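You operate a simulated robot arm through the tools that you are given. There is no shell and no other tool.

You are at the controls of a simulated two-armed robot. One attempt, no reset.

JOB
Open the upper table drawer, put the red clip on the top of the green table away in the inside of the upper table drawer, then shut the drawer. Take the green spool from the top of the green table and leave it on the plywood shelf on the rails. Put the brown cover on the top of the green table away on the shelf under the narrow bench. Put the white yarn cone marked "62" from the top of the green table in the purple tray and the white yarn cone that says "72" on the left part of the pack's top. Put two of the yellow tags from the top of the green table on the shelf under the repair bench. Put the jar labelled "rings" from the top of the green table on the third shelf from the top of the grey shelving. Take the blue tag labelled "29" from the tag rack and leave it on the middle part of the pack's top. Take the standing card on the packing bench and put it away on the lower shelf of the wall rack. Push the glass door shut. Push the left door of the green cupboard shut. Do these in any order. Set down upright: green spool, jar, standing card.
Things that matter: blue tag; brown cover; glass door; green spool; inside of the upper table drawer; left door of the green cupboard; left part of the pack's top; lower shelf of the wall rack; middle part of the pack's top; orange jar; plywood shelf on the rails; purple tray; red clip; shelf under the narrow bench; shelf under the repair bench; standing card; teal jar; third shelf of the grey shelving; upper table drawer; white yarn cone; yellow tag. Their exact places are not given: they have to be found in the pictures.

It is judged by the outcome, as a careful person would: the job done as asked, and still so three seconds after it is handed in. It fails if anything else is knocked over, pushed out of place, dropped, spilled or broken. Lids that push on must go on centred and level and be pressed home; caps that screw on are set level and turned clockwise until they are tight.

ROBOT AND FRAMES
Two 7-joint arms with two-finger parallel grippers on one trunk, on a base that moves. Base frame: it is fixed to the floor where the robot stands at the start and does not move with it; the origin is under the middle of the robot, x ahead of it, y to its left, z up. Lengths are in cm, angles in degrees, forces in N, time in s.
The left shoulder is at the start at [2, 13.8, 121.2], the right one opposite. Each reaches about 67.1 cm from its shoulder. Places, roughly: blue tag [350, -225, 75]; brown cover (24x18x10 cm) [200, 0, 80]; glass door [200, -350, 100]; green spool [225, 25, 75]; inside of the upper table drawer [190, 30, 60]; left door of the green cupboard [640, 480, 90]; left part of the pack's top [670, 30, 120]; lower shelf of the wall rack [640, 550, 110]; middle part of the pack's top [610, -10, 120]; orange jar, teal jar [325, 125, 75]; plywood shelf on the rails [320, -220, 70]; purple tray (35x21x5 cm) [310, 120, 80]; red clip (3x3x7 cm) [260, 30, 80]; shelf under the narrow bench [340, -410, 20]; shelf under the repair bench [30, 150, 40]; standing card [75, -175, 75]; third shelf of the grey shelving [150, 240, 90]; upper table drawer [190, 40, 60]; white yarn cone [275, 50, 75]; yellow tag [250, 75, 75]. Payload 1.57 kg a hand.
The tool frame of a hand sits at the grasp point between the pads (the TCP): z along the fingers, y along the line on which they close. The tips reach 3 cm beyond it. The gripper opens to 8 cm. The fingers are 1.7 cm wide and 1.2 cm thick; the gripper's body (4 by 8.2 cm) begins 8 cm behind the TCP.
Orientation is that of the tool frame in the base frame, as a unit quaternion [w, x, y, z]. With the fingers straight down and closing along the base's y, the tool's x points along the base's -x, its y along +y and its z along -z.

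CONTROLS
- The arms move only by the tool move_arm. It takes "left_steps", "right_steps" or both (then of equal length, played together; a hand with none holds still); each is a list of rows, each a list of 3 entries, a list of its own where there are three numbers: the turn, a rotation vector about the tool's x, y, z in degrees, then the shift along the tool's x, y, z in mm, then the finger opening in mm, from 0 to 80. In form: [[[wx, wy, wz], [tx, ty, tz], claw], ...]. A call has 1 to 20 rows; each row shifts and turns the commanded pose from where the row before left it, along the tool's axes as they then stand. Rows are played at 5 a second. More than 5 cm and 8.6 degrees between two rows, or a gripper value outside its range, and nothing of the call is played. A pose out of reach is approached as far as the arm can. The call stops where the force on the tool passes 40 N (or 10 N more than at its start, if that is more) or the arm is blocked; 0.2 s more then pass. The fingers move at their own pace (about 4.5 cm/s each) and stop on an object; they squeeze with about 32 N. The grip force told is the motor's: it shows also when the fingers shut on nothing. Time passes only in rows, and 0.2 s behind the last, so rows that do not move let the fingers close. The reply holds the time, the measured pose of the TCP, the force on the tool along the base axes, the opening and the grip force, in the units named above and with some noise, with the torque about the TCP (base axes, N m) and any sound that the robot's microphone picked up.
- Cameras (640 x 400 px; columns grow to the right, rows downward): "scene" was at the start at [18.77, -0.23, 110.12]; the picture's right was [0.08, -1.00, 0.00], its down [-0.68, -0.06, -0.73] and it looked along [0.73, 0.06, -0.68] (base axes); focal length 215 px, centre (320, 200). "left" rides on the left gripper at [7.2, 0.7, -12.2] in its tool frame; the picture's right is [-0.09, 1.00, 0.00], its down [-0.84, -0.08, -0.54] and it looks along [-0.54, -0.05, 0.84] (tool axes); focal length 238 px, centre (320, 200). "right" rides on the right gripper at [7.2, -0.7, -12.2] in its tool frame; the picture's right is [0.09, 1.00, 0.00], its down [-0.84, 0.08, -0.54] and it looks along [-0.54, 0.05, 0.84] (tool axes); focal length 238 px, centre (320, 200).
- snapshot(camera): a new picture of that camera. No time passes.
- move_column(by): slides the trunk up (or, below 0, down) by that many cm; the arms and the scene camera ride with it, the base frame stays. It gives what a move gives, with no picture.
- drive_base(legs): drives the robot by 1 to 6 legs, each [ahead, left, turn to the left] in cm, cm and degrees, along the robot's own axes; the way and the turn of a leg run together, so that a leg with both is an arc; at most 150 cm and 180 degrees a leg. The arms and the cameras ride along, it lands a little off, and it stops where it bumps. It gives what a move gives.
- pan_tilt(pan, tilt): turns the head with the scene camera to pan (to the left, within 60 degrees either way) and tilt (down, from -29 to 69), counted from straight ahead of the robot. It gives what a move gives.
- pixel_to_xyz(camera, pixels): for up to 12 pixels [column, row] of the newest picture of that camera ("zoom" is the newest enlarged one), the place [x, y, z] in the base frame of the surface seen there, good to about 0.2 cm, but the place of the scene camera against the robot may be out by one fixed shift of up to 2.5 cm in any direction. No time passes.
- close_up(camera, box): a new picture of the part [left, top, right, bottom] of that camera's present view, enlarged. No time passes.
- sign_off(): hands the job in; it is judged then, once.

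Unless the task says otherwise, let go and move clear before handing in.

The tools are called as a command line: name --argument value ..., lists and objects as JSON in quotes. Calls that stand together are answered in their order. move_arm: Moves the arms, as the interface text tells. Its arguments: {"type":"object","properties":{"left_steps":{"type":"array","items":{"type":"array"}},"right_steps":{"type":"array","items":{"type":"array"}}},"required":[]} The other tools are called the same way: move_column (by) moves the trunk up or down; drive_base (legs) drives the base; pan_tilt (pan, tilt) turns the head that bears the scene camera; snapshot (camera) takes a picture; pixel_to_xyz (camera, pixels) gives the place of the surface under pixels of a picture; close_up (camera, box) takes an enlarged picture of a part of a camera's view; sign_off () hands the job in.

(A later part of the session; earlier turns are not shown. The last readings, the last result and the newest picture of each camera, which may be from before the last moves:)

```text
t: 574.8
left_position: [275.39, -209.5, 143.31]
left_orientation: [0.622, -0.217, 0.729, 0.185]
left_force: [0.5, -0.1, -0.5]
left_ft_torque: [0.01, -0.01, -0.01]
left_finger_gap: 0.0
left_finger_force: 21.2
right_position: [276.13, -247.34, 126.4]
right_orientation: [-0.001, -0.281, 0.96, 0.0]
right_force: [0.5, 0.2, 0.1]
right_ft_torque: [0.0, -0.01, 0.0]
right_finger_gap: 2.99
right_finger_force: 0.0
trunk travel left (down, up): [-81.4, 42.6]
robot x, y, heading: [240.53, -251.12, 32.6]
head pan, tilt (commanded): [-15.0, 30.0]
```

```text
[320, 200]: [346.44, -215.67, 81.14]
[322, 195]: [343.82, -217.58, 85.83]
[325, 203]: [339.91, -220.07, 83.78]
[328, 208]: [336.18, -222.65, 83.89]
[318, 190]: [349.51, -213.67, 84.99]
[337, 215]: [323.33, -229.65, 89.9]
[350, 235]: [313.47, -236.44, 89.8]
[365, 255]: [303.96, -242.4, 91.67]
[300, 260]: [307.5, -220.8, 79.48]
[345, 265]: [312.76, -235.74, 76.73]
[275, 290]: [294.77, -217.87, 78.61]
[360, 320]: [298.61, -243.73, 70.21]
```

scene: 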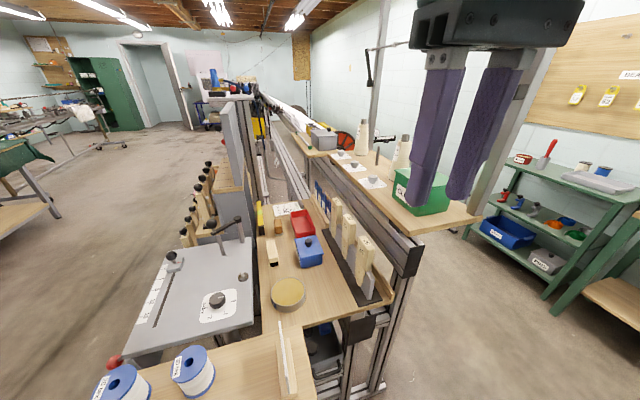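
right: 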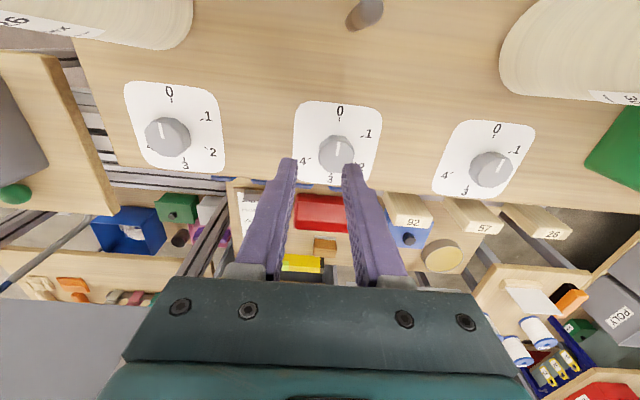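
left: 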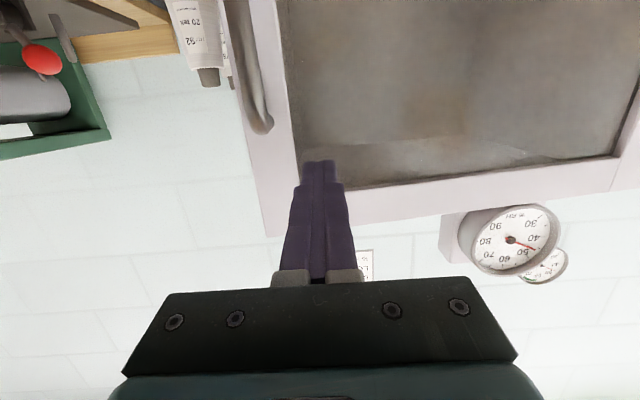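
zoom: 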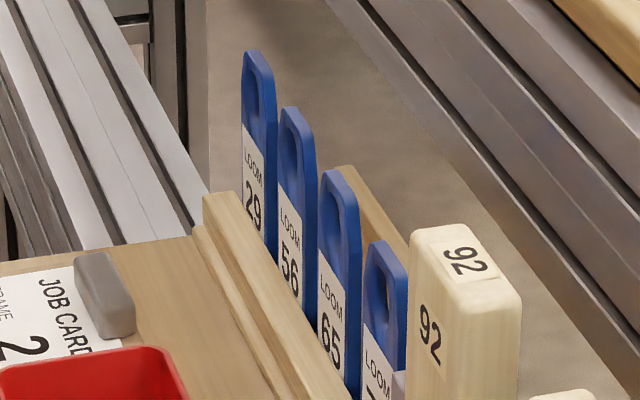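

The far blue tag reads "LOOM 29" (the others 56, 65, 72). It stands at ≈(348,-214.5). Now precise measurements of the surrounding obstacles for a reach from this end.

pixel_to_xyz --camera "scene" --pixels '[[413, 234], [475, 212], [395, 185], [417, 205], [447, 195], [420, 168], [265, 335], [385, 300], [240, 320], [250, 200], [240, 140], [380, 235]]'

close_up --camera "scene" --box '[220, 120, 440, 340]'

```text
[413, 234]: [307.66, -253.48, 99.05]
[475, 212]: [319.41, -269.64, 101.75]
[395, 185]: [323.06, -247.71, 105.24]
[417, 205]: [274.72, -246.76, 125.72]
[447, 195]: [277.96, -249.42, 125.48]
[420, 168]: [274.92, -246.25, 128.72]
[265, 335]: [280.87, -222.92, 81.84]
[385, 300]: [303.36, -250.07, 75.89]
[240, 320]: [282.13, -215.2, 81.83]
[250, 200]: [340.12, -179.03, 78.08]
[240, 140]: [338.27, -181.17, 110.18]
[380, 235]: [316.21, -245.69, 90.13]
```

```text
1.82 times, centred on (330, 230) of scene
```

zoom: 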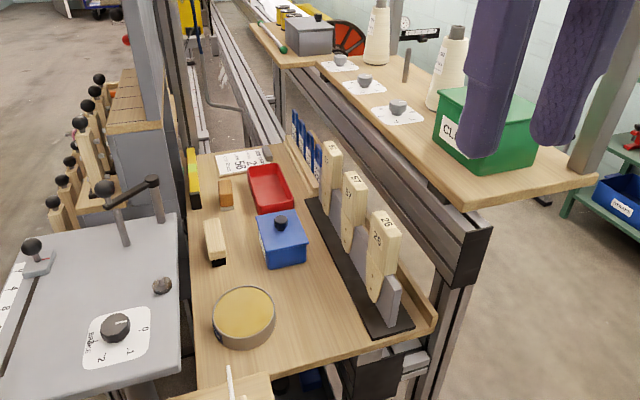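

The blue "29" is the far tag. Plan: from this end, with the left arm reaching 55° to my left (pointing along the shelf), pitched 45° down. First shift right 40 cm and turn right 54°.

drive_base --legs '[[0, -42, 0], [0, 0, -53.5]]'

move_arm --left_steps '[[[-4.92, 0, -0.87], [1.5, 43, -8.4], 30], [[-4.92, 0, -0.87], [0.8, 43.6, -4.6], 30], [[-4.92, 0, -0.87], [0.2, 43.8, -0.9], 30], [[-4.92, 0, -0.87], [-0.5, 43.7, 2.9], 30], [[-4.92, 0, -0.87], [-1.2, 43.3, 6.6], 30], [[-4.92, 0, -0.87], [-1.8, 42.6, 10.3], 30], [[-4.92, 0, -0.87], [-2.5, 41.5, 13.9], 30], [[-4.92, 0, -0.87], [-3.1, 40.1, 17.4], 30], [[-4.92, 0, -0.87], [-3.7, 38.4, 20.8], 30], [[-4.92, 0, -0.87], [-4.2, 36.4, 24], 30], [[-4.92, 0, -0.87], [-4.8, 34.1, 27], 30], [[0, 0, 0], [0, 0, 0], 30]]'

pan_tilt --pan 45 --tilt 30

snapshot --camera "scene"

```text
t: 579.7
left_position: [317.26, -290.17, 143.35]
left_orientation: [0.638, 0.139, 0.748, -0.118]
left_force: [0.5, 1.0, 0.7]
left_ft_torque: [0.0, 0.01, 0.0]
left_finger_gap: 0.0
left_finger_force: 21.3
right_position: [287.06, -313.11, 126.36]
right_orientation: [-0.001, 0.186, 0.983, 0.001]
right_force: [-0.4, 0.4, 0.6]
right_ft_torque: [-0.01, 0.01, 0.02]
right_finger_gap: 3.03
right_finger_force: 0.1
trunk travel left (down, up): [-81.4, 42.6]
robot x, y, heading: [263.51, -286.21, -21.3]
head pan, tilt (commanded): [-15.0, 30.0]
```

```text
t: 580.9
left_position: [320.37, -272.92, 143.22]
left_orientation: [0.649, 0.008, 0.76, -0.014]
left_force: [-14.7, -22.6, -2.3]
left_ft_torque: [0.12, -0.08, 0.17]
left_finger_gap: 1.02
left_finger_force: 0.0
right_position: [286.95, -313.27, 126.36]
right_orientation: [-0.002, 0.187, 0.982, 0.0]
right_force: [0.7, 0.6, 0.2]
right_ft_torque: [0.01, -0.02, 0.02]
right_finger_gap: 3.01
right_finger_force: 0.1
trunk travel left (down, up): [-81.4, 42.6]
robot x, y, heading: [263.23, -286.61, -21.4]
head pan, tilt (commanded): [-15.0, 30.0]
stopped in row 5 (left hand): the force on the tool passed its limit at 55 N (the readings are from after the stop); the commanded pose is now the measured one
```

```text
t: 582.2
left_position: [320.39, -272.63, 143.29]
left_orientation: [0.65, 0.006, 0.76, -0.012]
left_force: [-5.5, -27.6, -6.1]
left_ft_torque: [0.14, -0.03, 0.13]
left_finger_gap: 0.59
left_finger_force: 0.0
right_position: [287.01, -313.27, 126.44]
right_orientation: [-0.001, 0.186, 0.983, -0.001]
right_force: [-0.8, -0.3, -0.4]
right_ft_torque: [0.03, -0.04, 0.02]
right_finger_gap: 3.0
right_finger_force: 0.2
trunk travel left (down, up): [-81.4, 42.6]
robot x, y, heading: [263.3, -286.41, -21.5]
head pan, tilt (commanded): [45.0, 30.0]
```

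```text
taken
```

scene: 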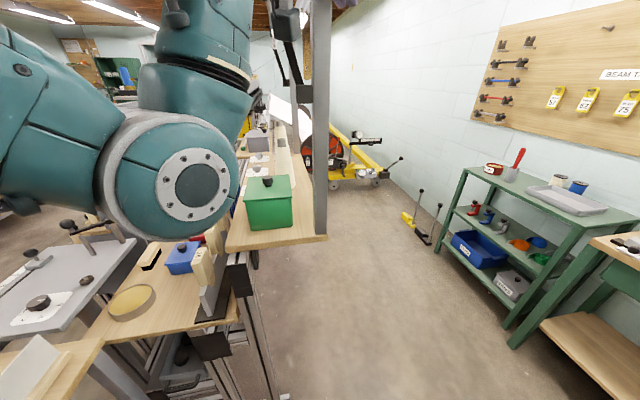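

The left hand touched the left post (I stood too near). Pulling the hand back off it, then moving the base away before continuing.

move_arm --left_steps '[[[0, 0, 0], [0, -30, -10], 30], [[0, 0, 0], [0, -30, -10], 30]]'

drive_base --legs '[[-28, -8, 0]]'

snapshot --camera "scene"

```text
t: 582.8
left_position: [318.39, -278.22, 143.79]
left_orientation: [0.651, 0.002, 0.759, -0.007]
left_force: [-0.2, 0.0, -1.5]
left_ft_torque: [0.02, 0.01, -0.01]
left_finger_gap: 3.01
left_finger_force: 0.0
right_position: [287.07, -313.03, 126.36]
right_orientation: [-0.001, 0.185, 0.983, 0.001]
right_force: [1.0, 0.3, 0.9]
right_ft_torque: [0.0, -0.02, 0.01]
right_finger_gap: 3.01
right_finger_force: 0.0
trunk travel left (down, up): [-81.4, 42.6]
robot x, y, heading: [263.33, -286.23, -20.9]
head pan, tilt (commanded): [45.0, 30.0]
```

```text
t: 584.8
left_position: [289.25, -275.69, 143.74]
left_orientation: [0.651, 0.004, 0.759, -0.009]
left_force: [-0.3, 0.1, -0.3]
left_ft_torque: [0.01, -0.04, -0.02]
left_finger_gap: 3.03
left_finger_force: 0.0
right_position: [257.88, -310.31, 126.31]
right_orientation: [-0.001, 0.186, 0.982, 0.001]
right_force: [0.2, 0.1, 0.0]
right_ft_torque: [0.0, -0.01, -0.03]
right_finger_gap: 2.99
right_finger_force: 0.2
trunk travel left (down, up): [-81.4, 42.6]
robot x, y, heading: [234.15, -283.32, -21.1]
head pan, tilt (commanded): [45.0, 30.0]
```

```text
taken
```

scene: 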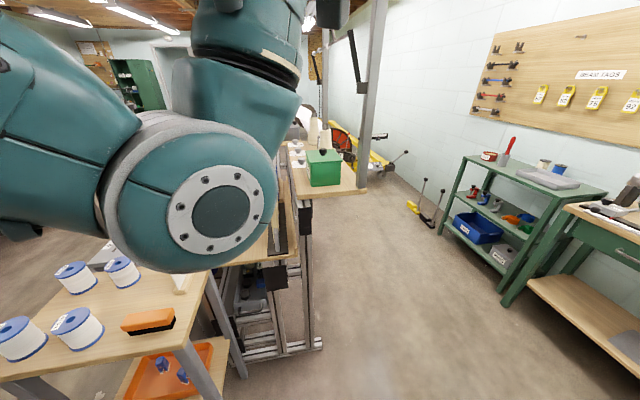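

Now finish swinging the left arm to 55° left here, clear of the post.

move_arm --left_steps '[[[-3.84, 0, -0.66], [-0.2, 42.5, 1.2], 30], [[-3.84, 0, -0.66], [-0.7, 42.4, 4], 30], [[-3.84, 0, -0.66], [-1.2, 42, 6.9], 30], [[-3.84, 0, -0.66], [-1.7, 41.4, 9.7], 30], [[-3.84, 0, -0.66], [-2.2, 40.6, 12.4], 30], [[-3.84, 0, -0.66], [-2.7, 39.7, 15.2], 30], [[-3.84, 0, -0.66], [-3.1, 38.6, 17.7], 30], [[-3.84, 0, -0.66], [-3.6, 37.2, 20.3], 30], [[-3.84, 0, -0.66], [-4, 35.8, 22.8], 30], [[0, 0, 0], [0, 0, 0], 30]]'

snapshot --camera "left"

```text
t: 587.0
left_position: [291.09, -237.12, 143.74]
left_orientation: [0.621, -0.228, 0.727, 0.183]
left_force: [-0.3, 0.2, 0.2]
left_ft_torque: [0.01, -0.02, 0.01]
left_finger_gap: 3.03
left_finger_force: 0.0
right_position: [257.83, -310.29, 126.36]
right_orientation: [-0.001, 0.187, 0.982, 0.001]
right_force: [0.0, 0.6, -0.2]
right_ft_torque: [-0.01, -0.02, 0.01]
right_finger_gap: 3.01
right_finger_force: 0.0
trunk travel left (down, up): [-81.4, 42.6]
robot x, y, heading: [234.0, -284.04, -21.1]
head pan, tilt (commanded): [45.0, 30.0]
```

```text
taken
```

left: 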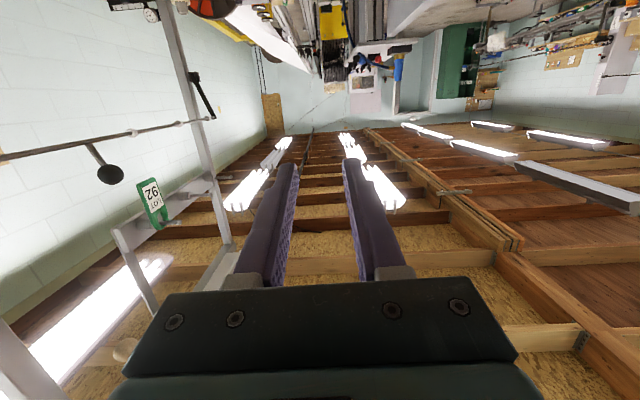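

Left hand now points along the shelf. Pitching it 35° further down and lowering it 22 cm.

move_arm --left_steps '[[[0, 7, 0], [1, 0, -5.9], 30], [[0, 7, 0], [1.8, 0, -5.7], 30], [[0, 7, 0], [2.4, 0, -5.5], 30], [[0, 7, 0], [3.1, 0, -5.1], 30], [[0, 7.5, 0], [3.7, 0, -4.7], 30], [[0, 0, 0], [26, 0, 26], 30], [[0, 0, 0], [26, 0, 26], 30], [[0, 0, 0], [26, 0, 26], 30], [[0, 0, 0], [26, 0, 26], 30], [[0, 0, 0], [26, 0, 26], 30], [[0, 0, 0], [26, 0, 26], 30], [[0, 0, 0], [0, 0, 0], 30]]'

snapshot --camera "left"

```text
t: 589.6
left_position: [288.72, -239.13, 121.33]
left_orientation: [0.37, -0.273, 0.882, 0.106]
left_force: [0.2, 0.9, 0.8]
left_ft_torque: [0.03, -0.02, -0.01]
left_finger_gap: 2.98
left_finger_force: 0.0
right_position: [257.94, -310.24, 126.42]
right_orientation: [-0.001, 0.186, 0.982, 0.0]
right_force: [-0.1, 0.2, 0.3]
right_ft_torque: [0.01, -0.03, 0.01]
right_finger_gap: 2.99
right_finger_force: 0.1
trunk travel left (down, up): [-81.4, 42.6]
robot x, y, heading: [233.8, -283.6, -21.1]
head pan, tilt (commanded): [45.0, 30.0]
```

```text
taken
```

left: 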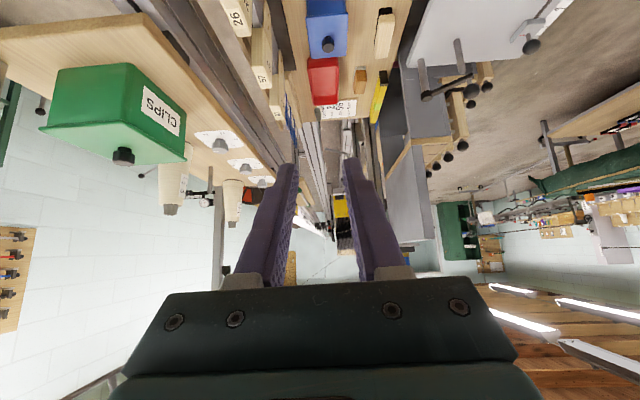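

Posture works. Extend the arm 2.4 cm and drive diagonally (ahead 30, left 28) above the shelf, still high (z≈121).

move_arm --left_steps '[[[0, 0, 0], [-17, 0, 17], 30], [[0, 0, 0], [0, 0, 0], 30]]'

drive_base --legs '[[30, 28, 0]]'

snapshot --camera "left"

snapshot --camera "scene"

```text
t: 590.2
left_position: [290.85, -237.81, 121.47]
left_orientation: [0.369, -0.274, 0.882, 0.105]
left_force: [-0.3, 0.2, -0.4]
left_ft_torque: [-0.03, 0.02, -0.01]
left_finger_gap: 2.99
left_finger_force: 0.1
right_position: [257.96, -310.26, 126.38]
right_orientation: [-0.001, 0.187, 0.982, 0.001]
right_force: [0.5, 0.4, 0.7]
right_ft_torque: [-0.03, -0.01, -0.04]
right_finger_gap: 2.99
right_finger_force: 0.2
trunk travel left (down, up): [-81.4, 42.6]
robot x, y, heading: [234.05, -283.63, -21.3]
head pan, tilt (commanded): [45.0, 30.0]
```

```text
t: 592.7
left_position: [328.73, -223.29, 121.31]
left_orientation: [0.37, -0.271, 0.883, 0.105]
left_force: [-0.1, -0.8, 0.4]
left_ft_torque: [0.01, -0.03, 0.01]
left_finger_gap: 2.99
left_finger_force: 0.0
right_position: [295.43, -295.48, 126.43]
right_orientation: [-0.001, 0.19, 0.982, 0.001]
right_force: [-0.2, -0.2, 0.1]
right_ft_torque: [0.04, 0.01, 0.0]
right_finger_gap: 3.0
right_finger_force: 0.1
trunk travel left (down, up): [-81.4, 42.6]
robot x, y, heading: [271.9, -268.82, -21.5]
head pan, tilt (commanded): [45.0, 30.0]
```

```text
taken
```

left: 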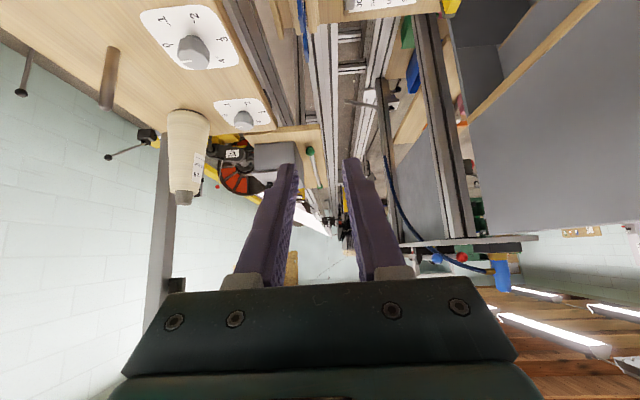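

```text
taken
```

scene: 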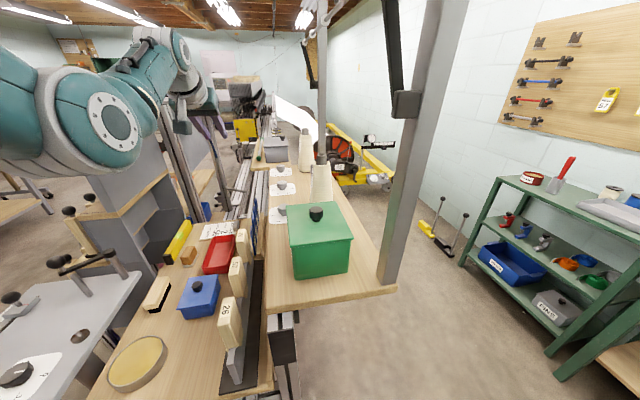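

On track. Another diagonal step (ahead 11, left 11), then check the tag in the left camera.

drive_base --legs '[[11, 11, 0]]'

snapshot --camera "left"

snapshot --camera "scene"

```text
t: 594.1
left_position: [343.11, -217.28, 121.47]
left_orientation: [0.37, -0.27, 0.883, 0.104]
left_force: [-0.5, 0.9, 0.2]
left_ft_torque: [-0.03, -0.01, 0.0]
left_finger_gap: 2.99
left_finger_force: 0.0
right_position: [309.48, -289.51, 126.33]
right_orientation: [0.0, 0.191, 0.982, 0.001]
right_force: [-0.4, -0.3, 0.2]
right_ft_torque: [-0.01, 0.0, -0.01]
right_finger_gap: 3.01
right_finger_force: 0.0
trunk travel left (down, up): [-81.4, 42.6]
robot x, y, heading: [285.99, -262.56, -21.7]
head pan, tilt (commanded): [45.0, 30.0]
```

```text
taken
```

left: 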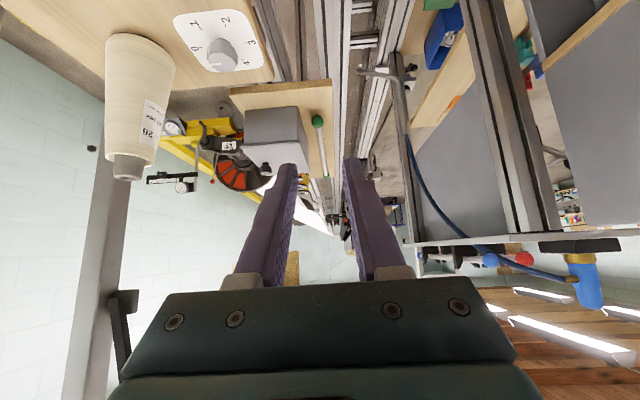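

```text
taken
```

scene: 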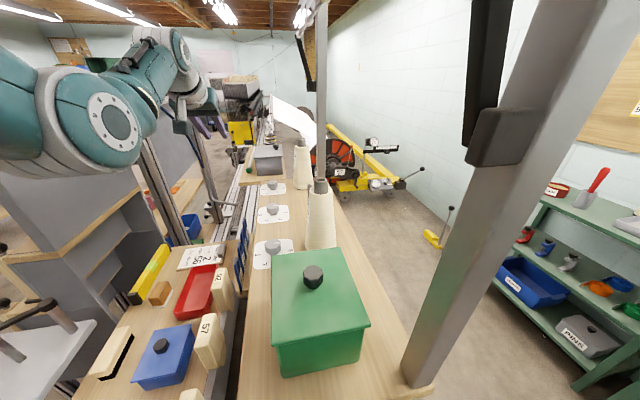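

Zooming the scene view to calibrate with my own fingertips and re-measure tag 29.

close_up --camera "scene" --box '[180, 90, 260, 150]'

close_up --camera "scene" --box '[215, 205, 265, 285]'

```text
6.67 times, centred on (220, 120) of scene
```

zoom: 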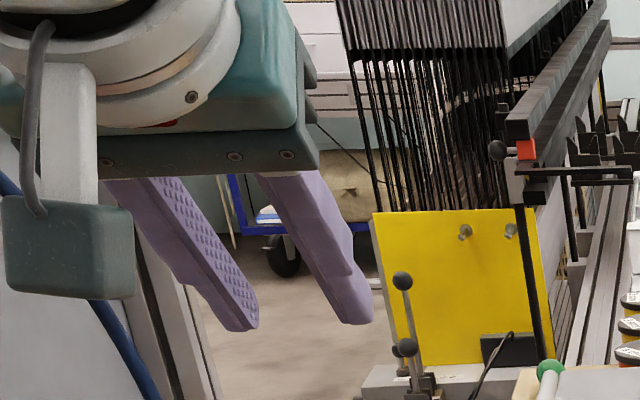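

```text
5.00 times, centred on (240, 245) of scene
```

zoom: 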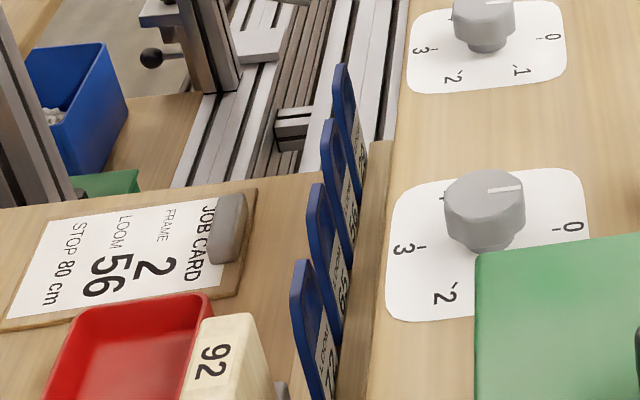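

pixel_to_xyz --camera "scene" --pixels '[[224.5, 137.5], [222, 130], [207.5, 138], [205, 130], [244, 219.5], [244.5, 222], [246, 228], [247.5, 233], [242, 231], [240.5, 245], [236.5, 262], [254, 232]]'

```text
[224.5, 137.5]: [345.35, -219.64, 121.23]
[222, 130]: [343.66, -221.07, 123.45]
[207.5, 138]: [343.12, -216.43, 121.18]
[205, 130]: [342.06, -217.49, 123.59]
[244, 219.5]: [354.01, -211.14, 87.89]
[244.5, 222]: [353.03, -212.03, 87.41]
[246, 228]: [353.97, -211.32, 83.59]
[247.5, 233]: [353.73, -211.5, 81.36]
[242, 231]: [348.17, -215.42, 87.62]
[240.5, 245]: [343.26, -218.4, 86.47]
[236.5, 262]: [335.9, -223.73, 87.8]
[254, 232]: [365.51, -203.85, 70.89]
```

My calibration shows tag 29 is farther than I first took: around (353.5,-211.7). Zooming to measure it carefully.

close_up --camera "scene" --box '[234, 210, 258, 240]'

pixel_to_xyz --camera "zoom" --pixels '[[290, 110], [300, 140], [320, 170], [340, 230], [350, 280], [360, 300], [285, 180], [300, 240], [270, 250], [300, 330], [400, 300], [330, 330]]'

```text
13.33 times, centred on (246, 225) of scene
```

zoom: 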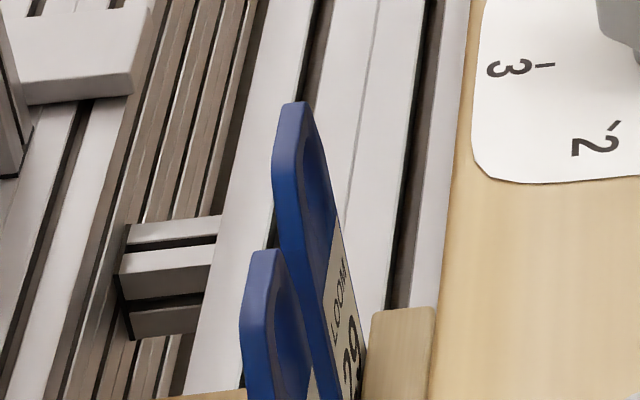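

```text
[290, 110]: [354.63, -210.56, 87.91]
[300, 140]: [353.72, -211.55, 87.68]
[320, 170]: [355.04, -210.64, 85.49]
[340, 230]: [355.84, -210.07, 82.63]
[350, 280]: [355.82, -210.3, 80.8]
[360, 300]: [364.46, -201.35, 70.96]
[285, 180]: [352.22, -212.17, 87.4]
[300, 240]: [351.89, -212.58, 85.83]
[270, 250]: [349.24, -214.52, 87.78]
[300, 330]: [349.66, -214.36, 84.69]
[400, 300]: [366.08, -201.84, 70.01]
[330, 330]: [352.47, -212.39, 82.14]
```

Tag 29 spans ≈(352,-212.3)–(355.9,-210.1). Lowering the trunk 21 cm so the left camera can see it directly.

move_column --by -21

snapshot --camera "left"

snapshot --camera "scene"

```text
t: 596.4
left_position: [343.12, -217.46, 100.25]
left_orientation: [0.37, -0.271, 0.883, 0.104]
left_force: [0.1, 0.1, -0.1]
left_ft_torque: [-0.04, 0.01, 0.01]
left_finger_gap: 3.02
left_finger_force: 0.1
right_position: [309.49, -289.68, 105.43]
right_orientation: [-0.001, 0.19, 0.982, 0.001]
right_force: [-0.9, 0.1, -0.4]
right_ft_torque: [0.01, -0.02, 0.0]
right_finger_gap: 3.01
right_finger_force: 0.0
trunk travel left (down, up): [-60.4, 63.6]
robot x, y, heading: [286.12, -262.96, -21.6]
head pan, tilt (commanded): [45.0, 30.0]
```

```text
taken
```

left: 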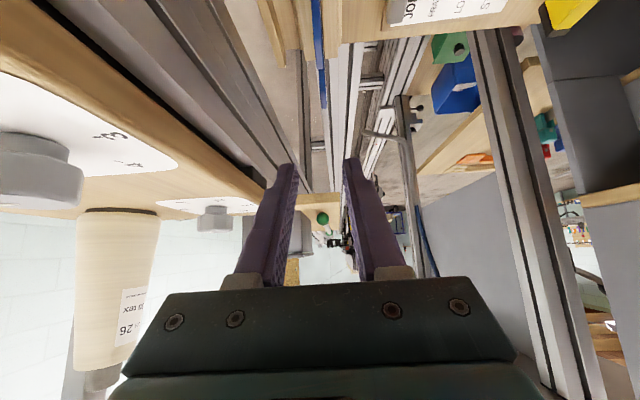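

```text
taken
```

scene: 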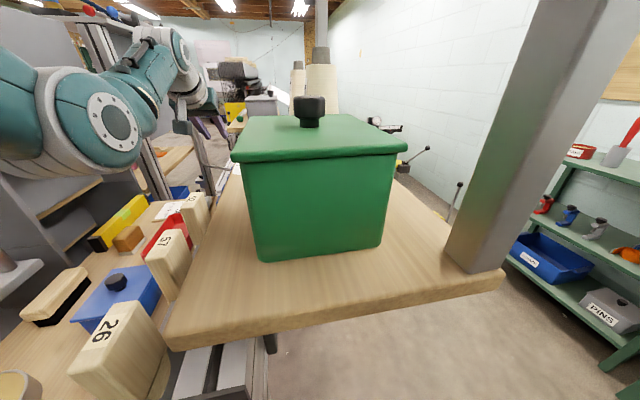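

The blue tags show at (320,20)–(324,105) in the left camera. Zooming to measure the end tag.

close_up --camera "left" --box '[280, 0, 370, 120]'

pixel_to_xyz --camera "left" --pixels '[[318, 30], [319, 50], [322, 70], [323, 80], [324, 95], [324, 102], [317, 15], [296, 30], [345, 15]]'

```text
3.33 times, centred on (325, 60) of left
```

zoom: 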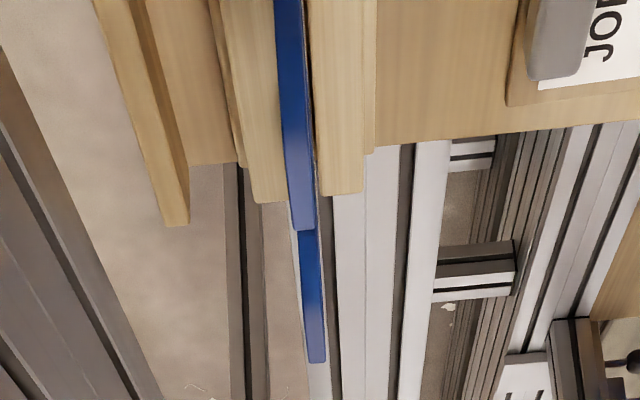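

```text
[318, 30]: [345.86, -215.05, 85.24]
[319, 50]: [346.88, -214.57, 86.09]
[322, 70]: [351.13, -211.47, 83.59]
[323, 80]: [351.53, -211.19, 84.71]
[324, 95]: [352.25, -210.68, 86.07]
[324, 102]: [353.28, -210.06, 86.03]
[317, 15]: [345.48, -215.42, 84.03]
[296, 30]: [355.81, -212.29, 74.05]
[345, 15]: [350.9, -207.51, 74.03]
```

I have tag 29 precisely now: top centre ≈(353.1,-210.1, z 86). To reach it without my head meeting the CLIPS shelf end I need to stand more side-on. Raise 20, retreat 25 cm along the shelf.

move_column --by 20

drive_base --legs '[[-14, -20.7, 0]]'

drive_base --legs '[[0, 0, -25]]'

move_arm --left_steps '[[[-2.97, 0, -2.97], [-12, 42, -12], 30], [[-2.97, 0, -2.97], [-10, 42, -10], 30], [[-2.97, 0, -2.97], [-8, 43, -8], 30], [[-2.97, 0, -2.97], [-6, 43, -6], 30], [[-2.97, 0, -2.97], [-4, 43, -4], 30], [[-2.97, 0, -2.97], [-2, 43, -2], 30], [[0, 0, 0], [0, 0, 0], 30]]'

```text
t: 598.5
left_position: [343.03, -217.41, 120.3]
left_orientation: [0.37, -0.27, 0.883, 0.104]
left_force: [0.4, -0.4, -0.6]
left_ft_torque: [0.05, -0.01, 0.03]
left_finger_gap: 2.99
left_finger_force: 0.1
right_position: [309.62, -289.56, 125.33]
right_orientation: [0.0, 0.19, 0.982, 0.002]
right_force: [-1.0, -0.3, 0.3]
right_ft_torque: [0.02, 0.0, -0.01]
right_finger_gap: 3.0
right_finger_force: 0.0
trunk travel left (down, up): [-80.4, 43.6]
robot x, y, heading: [286.32, -262.59, -21.9]
head pan, tilt (commanded): [45.0, 30.0]
```

```text
t: 600.3
left_position: [322.85, -231.66, 120.24]
left_orientation: [0.37, -0.268, 0.884, 0.104]
left_force: [-0.3, -0.1, -0.1]
left_ft_torque: [0.02, -0.04, 0.04]
left_finger_gap: 3.01
left_finger_force: 0.1
right_position: [289.11, -303.8, 125.36]
right_orientation: [0.0, 0.193, 0.981, 0.001]
right_force: [-0.6, 0.2, -0.3]
right_ft_torque: [0.01, -0.03, 0.03]
right_finger_gap: 2.99
right_finger_force: 0.1
trunk travel left (down, up): [-80.4, 43.6]
robot x, y, heading: [265.48, -276.64, -22.0]
head pan, tilt (commanded): [45.0, 30.0]
```

```text
t: 602.0
left_position: [336.47, -259.53, 120.29]
left_orientation: [0.383, -0.074, 0.92, 0.023]
left_force: [-0.5, 0.1, -0.7]
left_ft_torque: [-0.01, 0.01, 0.0]
left_finger_gap: 3.01
left_finger_force: 0.0
right_position: [275.62, -310.96, 125.41]
right_orientation: [-0.001, 0.397, 0.918, 0.001]
right_force: [0.0, -0.1, 0.3]
right_ft_torque: [0.0, -0.03, -0.01]
right_finger_gap: 3.03
right_finger_force: 0.1
trunk travel left (down, up): [-80.4, 43.6]
robot x, y, heading: [265.77, -276.53, -46.7]
head pan, tilt (commanded): [45.0, 30.0]
```

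```text
t: 603.6
left_position: [327.76, -235.37, 125.79]
left_orientation: [0.366, -0.274, 0.883, 0.106]
left_force: [-0.1, -0.1, -0.2]
left_ft_torque: [0.04, 0.03, 0.0]
left_finger_gap: 2.99
left_finger_force: 0.1
right_position: [275.57, -311.1, 125.4]
right_orientation: [-0.001, 0.397, 0.918, 0.001]
right_force: [-0.2, 0.0, -0.1]
right_ft_torque: [-0.01, -0.01, -0.01]
right_finger_gap: 3.01
right_finger_force: 0.0
trunk travel left (down, up): [-80.4, 43.6]
robot x, y, heading: [265.8, -276.93, -46.6]
head pan, tilt (commanded): [45.0, 30.0]
```

The side-on posture works. Driving along the shelf: left 24.5 cm, then lowering to look again.

drive_base --legs '[[-1.1, 24.5, 0]]'

move_column --by -23

snapshot --camera "left"

snapshot --camera "scene"

```text
t: 605.4
left_position: [344.52, -217.71, 125.69]
left_orientation: [0.366, -0.275, 0.883, 0.105]
left_force: [0.0, 0.2, 0.0]
left_ft_torque: [0.01, 0.0, 0.01]
left_finger_gap: 3.01
left_finger_force: 0.1
right_position: [292.6, -293.46, 125.56]
right_orientation: [-0.001, 0.396, 0.918, 0.002]
right_force: [-0.2, 0.9, 0.6]
right_ft_torque: [0.04, 0.0, -0.02]
right_finger_gap: 2.99
right_finger_force: 0.3
trunk travel left (down, up): [-80.4, 43.6]
robot x, y, heading: [282.32, -259.39, -46.5]
head pan, tilt (commanded): [45.0, 30.0]
```

```text
t: 607.8
left_position: [344.56, -217.72, 102.75]
left_orientation: [0.367, -0.275, 0.882, 0.105]
left_force: [0.5, -0.6, 0.2]
left_ft_torque: [-0.02, 0.03, 0.02]
left_finger_gap: 3.02
left_finger_force: 0.0
right_position: [292.66, -293.47, 102.41]
right_orientation: [-0.001, 0.395, 0.919, 0.001]
right_force: [0.3, -0.6, 0.5]
right_ft_torque: [0.02, -0.05, -0.01]
right_finger_gap: 3.0
right_finger_force: 0.1
trunk travel left (down, up): [-57.4, 66.6]
robot x, y, heading: [282.65, -259.2, -46.2]
head pan, tilt (commanded): [45.0, 30.0]
```

```text
taken
```

left: 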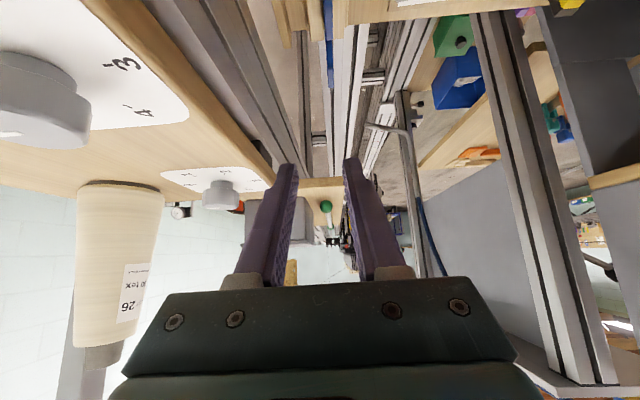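

```text
taken
```

scene: 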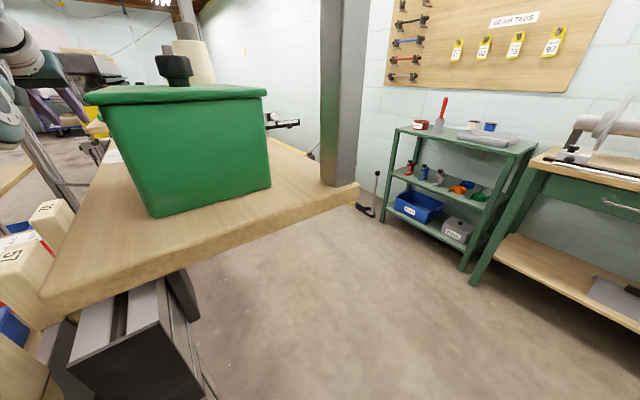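

Tag 29's end is at (330,85) in the left camera. Measuring it from here.

pixel_to_xyz --camera "left" --pixels '[[328, 45], [329, 55], [330, 65], [330, 75], [331, 82], [325, 25], [326, 35]]'

close_up --camera "left" --box '[295, 0, 365, 95]'

```text
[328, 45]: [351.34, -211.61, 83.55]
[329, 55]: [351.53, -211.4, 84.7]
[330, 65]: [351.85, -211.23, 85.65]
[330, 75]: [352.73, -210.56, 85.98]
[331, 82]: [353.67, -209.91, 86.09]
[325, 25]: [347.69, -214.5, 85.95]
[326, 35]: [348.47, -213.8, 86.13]
```

```text
4.21 times, centred on (330, 48) of left
```

zoom: 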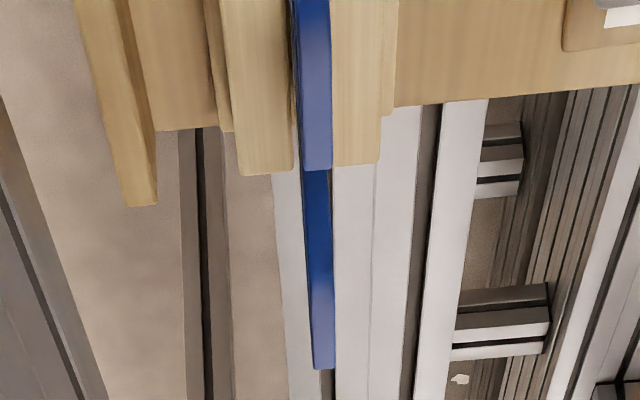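

Aligning: shift 1.6 cm left by arm, then advance ~9.9 cm along the shelf with the base (still 14 cm above the tags).

move_arm --left_steps '[[[0, 0, 0], [0, 16, 0], 30], [[0, 0, 0], [0, 0, 0], 30]]'

drive_base --legs '[[1.8, 9.7, 0]]'

```text
t: 608.4
left_position: [343.57, -216.55, 102.8]
left_orientation: [0.367, -0.274, 0.883, 0.105]
left_force: [0.6, -0.1, -0.1]
left_ft_torque: [0.03, 0.01, -0.01]
left_finger_gap: 2.98
left_finger_force: 0.1
right_position: [292.62, -293.43, 102.25]
right_orientation: [-0.001, 0.396, 0.918, 0.001]
right_force: [0.3, 0.8, 0.2]
right_ft_torque: [-0.03, 0.02, 0.01]
right_finger_gap: 3.02
right_finger_force: 0.1
trunk travel left (down, up): [-57.4, 66.6]
robot x, y, heading: [282.62, -259.38, -46.4]
head pan, tilt (commanded): [45.0, 30.0]
```

```text
t: 609.6
left_position: [351.8, -211.2, 102.66]
left_orientation: [0.366, -0.275, 0.883, 0.105]
left_force: [-0.1, 0.0, 0.5]
left_ft_torque: [-0.04, 0.0, -0.01]
left_finger_gap: 3.0
left_finger_force: 0.0
right_position: [300.86, -288.18, 102.39]
right_orientation: [0.0, 0.396, 0.918, 0.001]
right_force: [0.3, -1.0, 0.1]
right_ft_torque: [-0.01, 0.02, -0.03]
right_finger_gap: 3.03
right_finger_force: 0.1
trunk travel left (down, up): [-57.4, 66.6]
robot x, y, heading: [290.88, -253.84, -46.6]
head pan, tilt (commanded): [45.0, 30.0]
```

Within 3 mm of target. Lowering 10 cm, then 7 cm more.

move_column --by -10

snapshot --camera "left"

close_up --camera "left" --box '[250, 0, 390, 200]'

```text
t: 610.9
left_position: [351.86, -211.18, 92.7]
left_orientation: [0.367, -0.275, 0.883, 0.105]
left_force: [-0.3, 0.3, -0.5]
left_ft_torque: [-0.02, -0.01, 0.03]
left_finger_gap: 3.0
left_finger_force: 0.0
right_position: [300.82, -288.26, 92.42]
right_orientation: [-0.001, 0.395, 0.919, 0.0]
right_force: [-0.3, -0.4, 0.4]
right_ft_torque: [0.0, 0.01, 0.0]
right_finger_gap: 3.01
right_finger_force: 0.0
trunk travel left (down, up): [-47.4, 76.6]
robot x, y, heading: [290.61, -253.73, -46.7]
head pan, tilt (commanded): [45.0, 30.0]
```

```text
taken
```

left: 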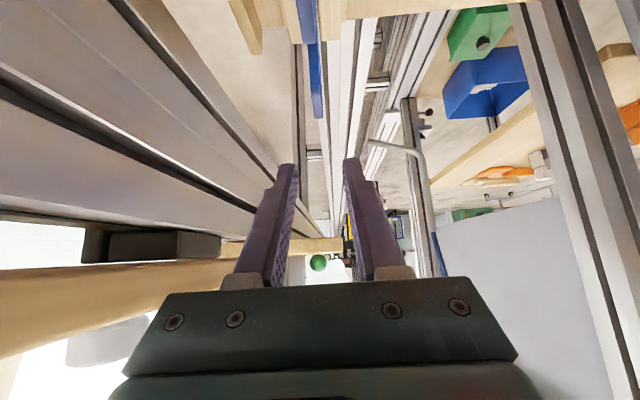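

```text
2.00 times, centred on (320, 100) of left
```

zoom: 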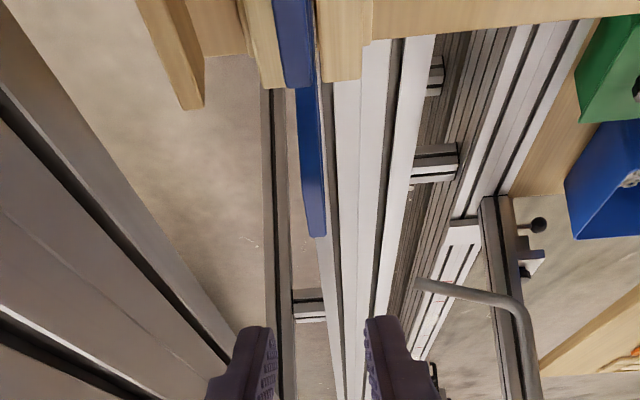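

The tag is centred between the fingertips. Lowering the last 7 cm.

move_column --by -7

snapshot --camera "left"

```text
t: 612.0
left_position: [351.08, -212.16, 85.11]
left_orientation: [0.362, -0.276, 0.885, 0.102]
left_force: [0.5, 0.6, 0.6]
left_ft_torque: [0.01, 0.02, 0.0]
left_finger_gap: 3.01
left_finger_force: 0.1
right_position: [300.06, -289.01, 85.85]
right_orientation: [-0.001, 0.396, 0.918, -0.004]
right_force: [-0.8, 0.5, -1.0]
right_ft_torque: [0.01, 0.04, -0.01]
right_finger_gap: 3.0
right_finger_force: 0.0
trunk travel left (down, up): [-40.4, 83.6]
robot x, y, heading: [290.31, -253.73, -46.6]
head pan, tilt (commanded): [45.0, 30.0]
```

```text
taken
```

left: 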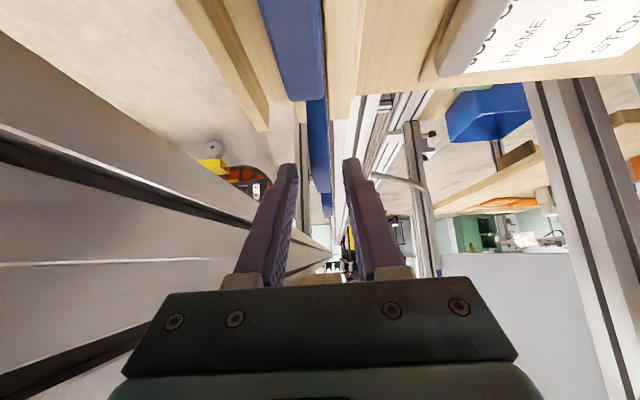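

Both hands shifted ~1 cm, so some part of me is touching something. Looking around before doing anything else.

snapshot --camera "scene"

pan_tilt --pan 60 --tilt 15

snapshot --camera "scene"

```text
taken
```

scene: 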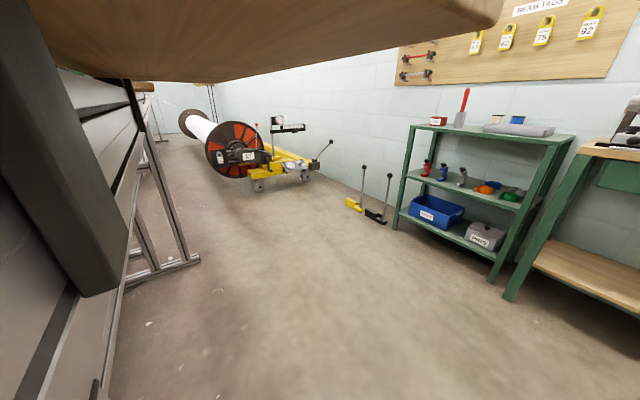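

```text
t: 612.7
left_position: [351.56, -211.88, 85.31]
left_orientation: [0.364, -0.276, 0.884, 0.102]
left_force: [0.8, -0.4, 1.1]
left_ft_torque: [0.0, -0.01, -0.02]
left_finger_gap: 2.99
left_finger_force: 0.1
right_position: [300.64, -288.82, 85.64]
right_orientation: [0.0, 0.396, 0.918, -0.003]
right_force: [0.4, -1.2, -1.1]
right_ft_torque: [0.0, -0.01, 0.03]
right_finger_gap: 2.97
right_finger_force: 0.1
trunk travel left (down, up): [-40.4, 83.6]
robot x, y, heading: [290.63, -254.13, -46.4]
head pan, tilt (commanded): [60.0, 15.0]
```

```text
taken
```

scene: 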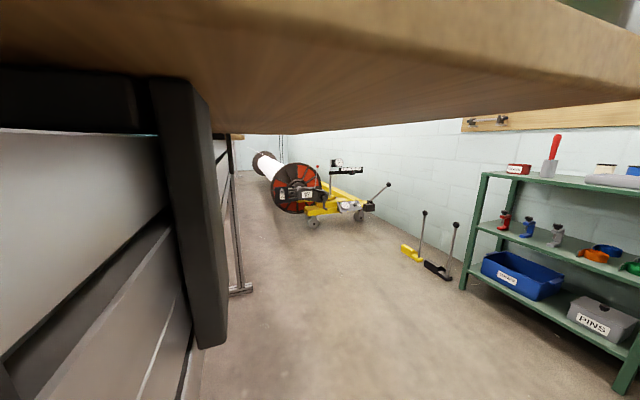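

Raising 1.5 cm to relieve the contact; the fingertips will still overlap the top ~2 cm of the tag.

move_column --by 1.5

snapshot --camera "left"

pan_tilt --pan 60 --tilt -15

snapshot --camera "scene"

```text
t: 613.4
left_position: [351.9, -211.23, 87.08]
left_orientation: [0.365, -0.276, 0.883, 0.105]
left_force: [0.3, -0.8, -0.4]
left_ft_torque: [0.03, 0.01, -0.01]
left_finger_gap: 3.02
left_finger_force: 0.2
right_position: [300.96, -288.19, 86.8]
right_orientation: [0.002, 0.396, 0.918, 0.001]
right_force: [-1.0, -0.3, -0.6]
right_ft_torque: [-0.01, 0.01, -0.03]
right_finger_gap: 2.98
right_finger_force: 0.0
trunk travel left (down, up): [-41.9, 82.1]
robot x, y, heading: [290.64, -253.88, -46.0]
head pan, tilt (commanded): [60.0, 15.0]
```

```text
taken
```

left: 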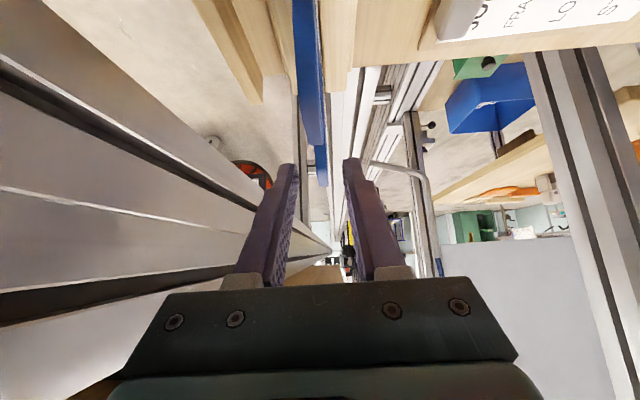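

```text
t: 614.3
left_position: [351.76, -211.31, 87.22]
left_orientation: [0.365, -0.276, 0.883, 0.105]
left_force: [-0.1, -0.4, -0.6]
left_ft_torque: [0.0, -0.03, 0.02]
left_finger_gap: 3.0
left_finger_force: 0.1
right_position: [300.92, -288.32, 86.89]
right_orientation: [-0.001, 0.396, 0.918, 0.001]
right_force: [-0.9, 0.3, -0.3]
right_ft_torque: [-0.04, 0.02, 0.01]
right_finger_gap: 3.01
right_finger_force: 0.2
trunk travel left (down, up): [-41.9, 82.1]
robot x, y, heading: [290.82, -253.78, -46.7]
head pan, tilt (commanded): [60.0, -15.0]
```

```text
taken
```

scene: 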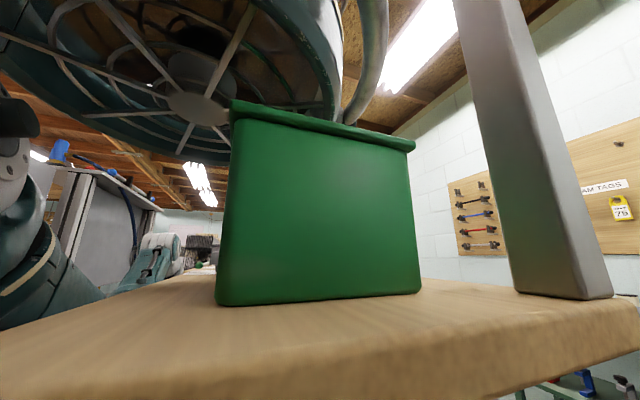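

The contact was my head's disc grazing the CLIPS box lid; it's clear again now. I'll lower only the arm 1.2 cm and grip the tag.

move_arm --left_steps '[[[0, 0, 0], [8.5, 0, 8.5], 30], [[0, 0, 0], [0, 0, 0], 30]]'

snapshot --camera "left"

```text
t: 614.9
left_position: [351.81, -211.33, 86.12]
left_orientation: [0.367, -0.275, 0.883, 0.105]
left_force: [-0.7, -0.1, -0.4]
left_ft_torque: [0.02, 0.01, 0.04]
left_finger_gap: 2.98
left_finger_force: 0.1
right_position: [300.86, -288.3, 86.9]
right_orientation: [0.0, 0.396, 0.918, 0.001]
right_force: [-0.7, -0.2, 0.1]
right_ft_torque: [-0.03, 0.03, 0.0]
right_finger_gap: 3.03
right_finger_force: 0.2
trunk travel left (down, up): [-41.9, 82.1]
robot x, y, heading: [290.8, -254.2, -46.2]
head pan, tilt (commanded): [60.0, -15.0]
```

```text
taken
```

left: 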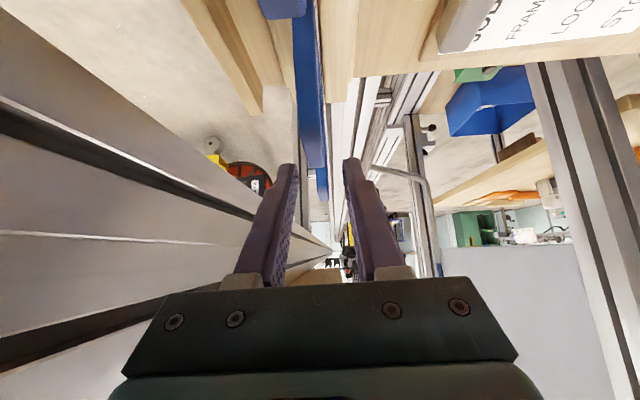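

By coordinates the fingertips straddle the centre of tag 29's top. Closing.

move_arm --left_steps '[[[0, 0, 0], [0, 0, 0], 0], [[0, 0, 0], [0, 0, 0], 0], [[0, 0, 0], [0, 0, 0], 0], [[0, 0, 0], [0, 0, 0], 0]]'

snapshot --camera "left"

```text
t: 615.9
left_position: [351.75, -211.33, 86.02]
left_orientation: [0.366, -0.274, 0.883, 0.105]
left_force: [-1.0, 1.5, -0.2]
left_ft_torque: [0.1, 0.03, 0.01]
left_finger_gap: 0.6
left_finger_force: 25.6
right_position: [300.76, -288.36, 86.99]
right_orientation: [-0.001, 0.395, 0.919, 0.001]
right_force: [-0.4, -1.0, 0.6]
right_ft_torque: [-0.01, -0.01, 0.0]
right_finger_gap: 3.0
right_finger_force: 0.0
trunk travel left (down, up): [-41.9, 82.1]
robot x, y, heading: [290.42, -253.84, -46.7]
head pan, tilt (commanded): [60.0, -15.0]
```

```text
taken
```

left: 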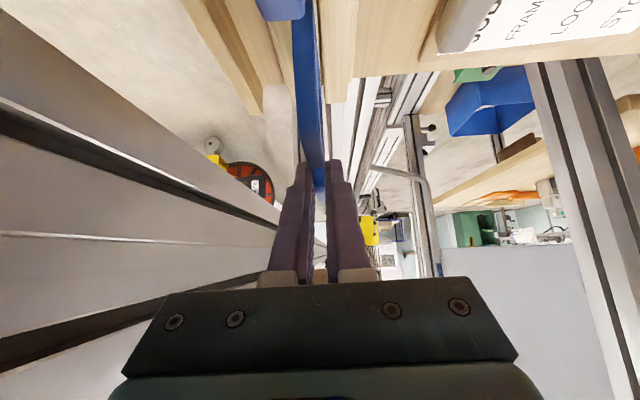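

Gripped (gap 0.6 cm). Lifting 10 cm with the trunk.

move_column --by 12

snapshot --camera "left"

pan_tilt --pan 60 --tilt 25

snapshot --camera "scene"

```text
t: 617.4
left_position: [351.68, -211.33, 98.01]
left_orientation: [0.366, -0.275, 0.883, 0.105]
left_force: [0.2, 0.4, 0.6]
left_ft_torque: [-0.01, -0.01, -0.03]
left_finger_gap: 0.61
left_finger_force: 25.9
right_position: [300.67, -288.22, 98.88]
right_orientation: [0.0, 0.396, 0.918, 0.001]
right_force: [1.2, -0.8, -0.2]
right_ft_torque: [0.04, 0.0, 0.0]
right_finger_gap: 3.0
right_finger_force: 0.1
trunk travel left (down, up): [-53.9, 70.1]
robot x, y, heading: [290.85, -254.06, -46.4]
head pan, tilt (commanded): [60.0, -15.0]
```

```text
taken
```

left: 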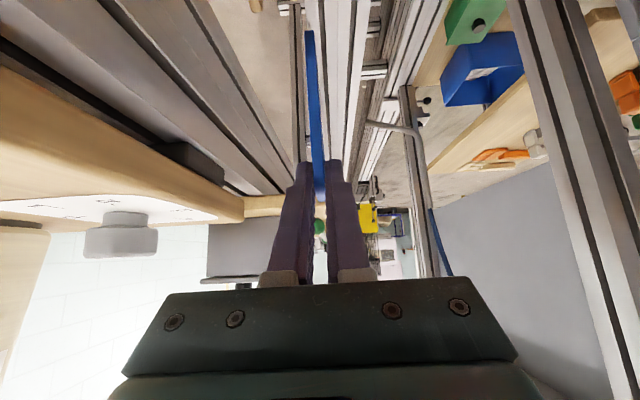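

```text
t: 618.5
left_position: [351.92, -211.23, 98.0]
left_orientation: [0.366, -0.275, 0.883, 0.105]
left_force: [0.2, -0.3, -0.4]
left_ft_torque: [0.0, -0.01, 0.0]
left_finger_gap: 0.6
left_finger_force: 26.3
right_position: [300.85, -288.24, 98.85]
right_orientation: [0.0, 0.395, 0.919, 0.001]
right_force: [1.0, -0.1, 1.2]
right_ft_torque: [0.02, 0.0, 0.0]
right_finger_gap: 3.0
right_finger_force: 0.1
trunk travel left (down, up): [-53.9, 70.1]
robot x, y, heading: [290.69, -253.76, -46.3]
head pan, tilt (commanded): [60.0, 25.0]
```

```text
taken
```

scene: 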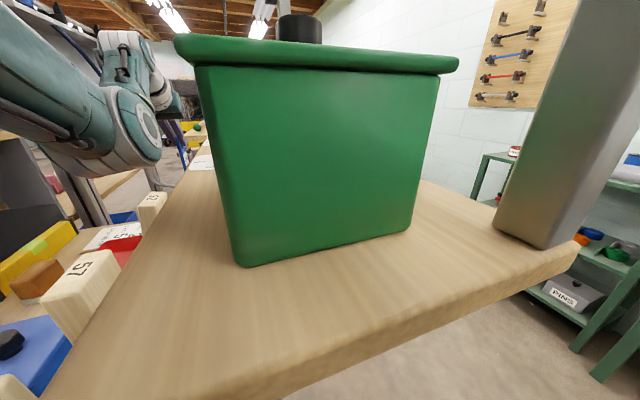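

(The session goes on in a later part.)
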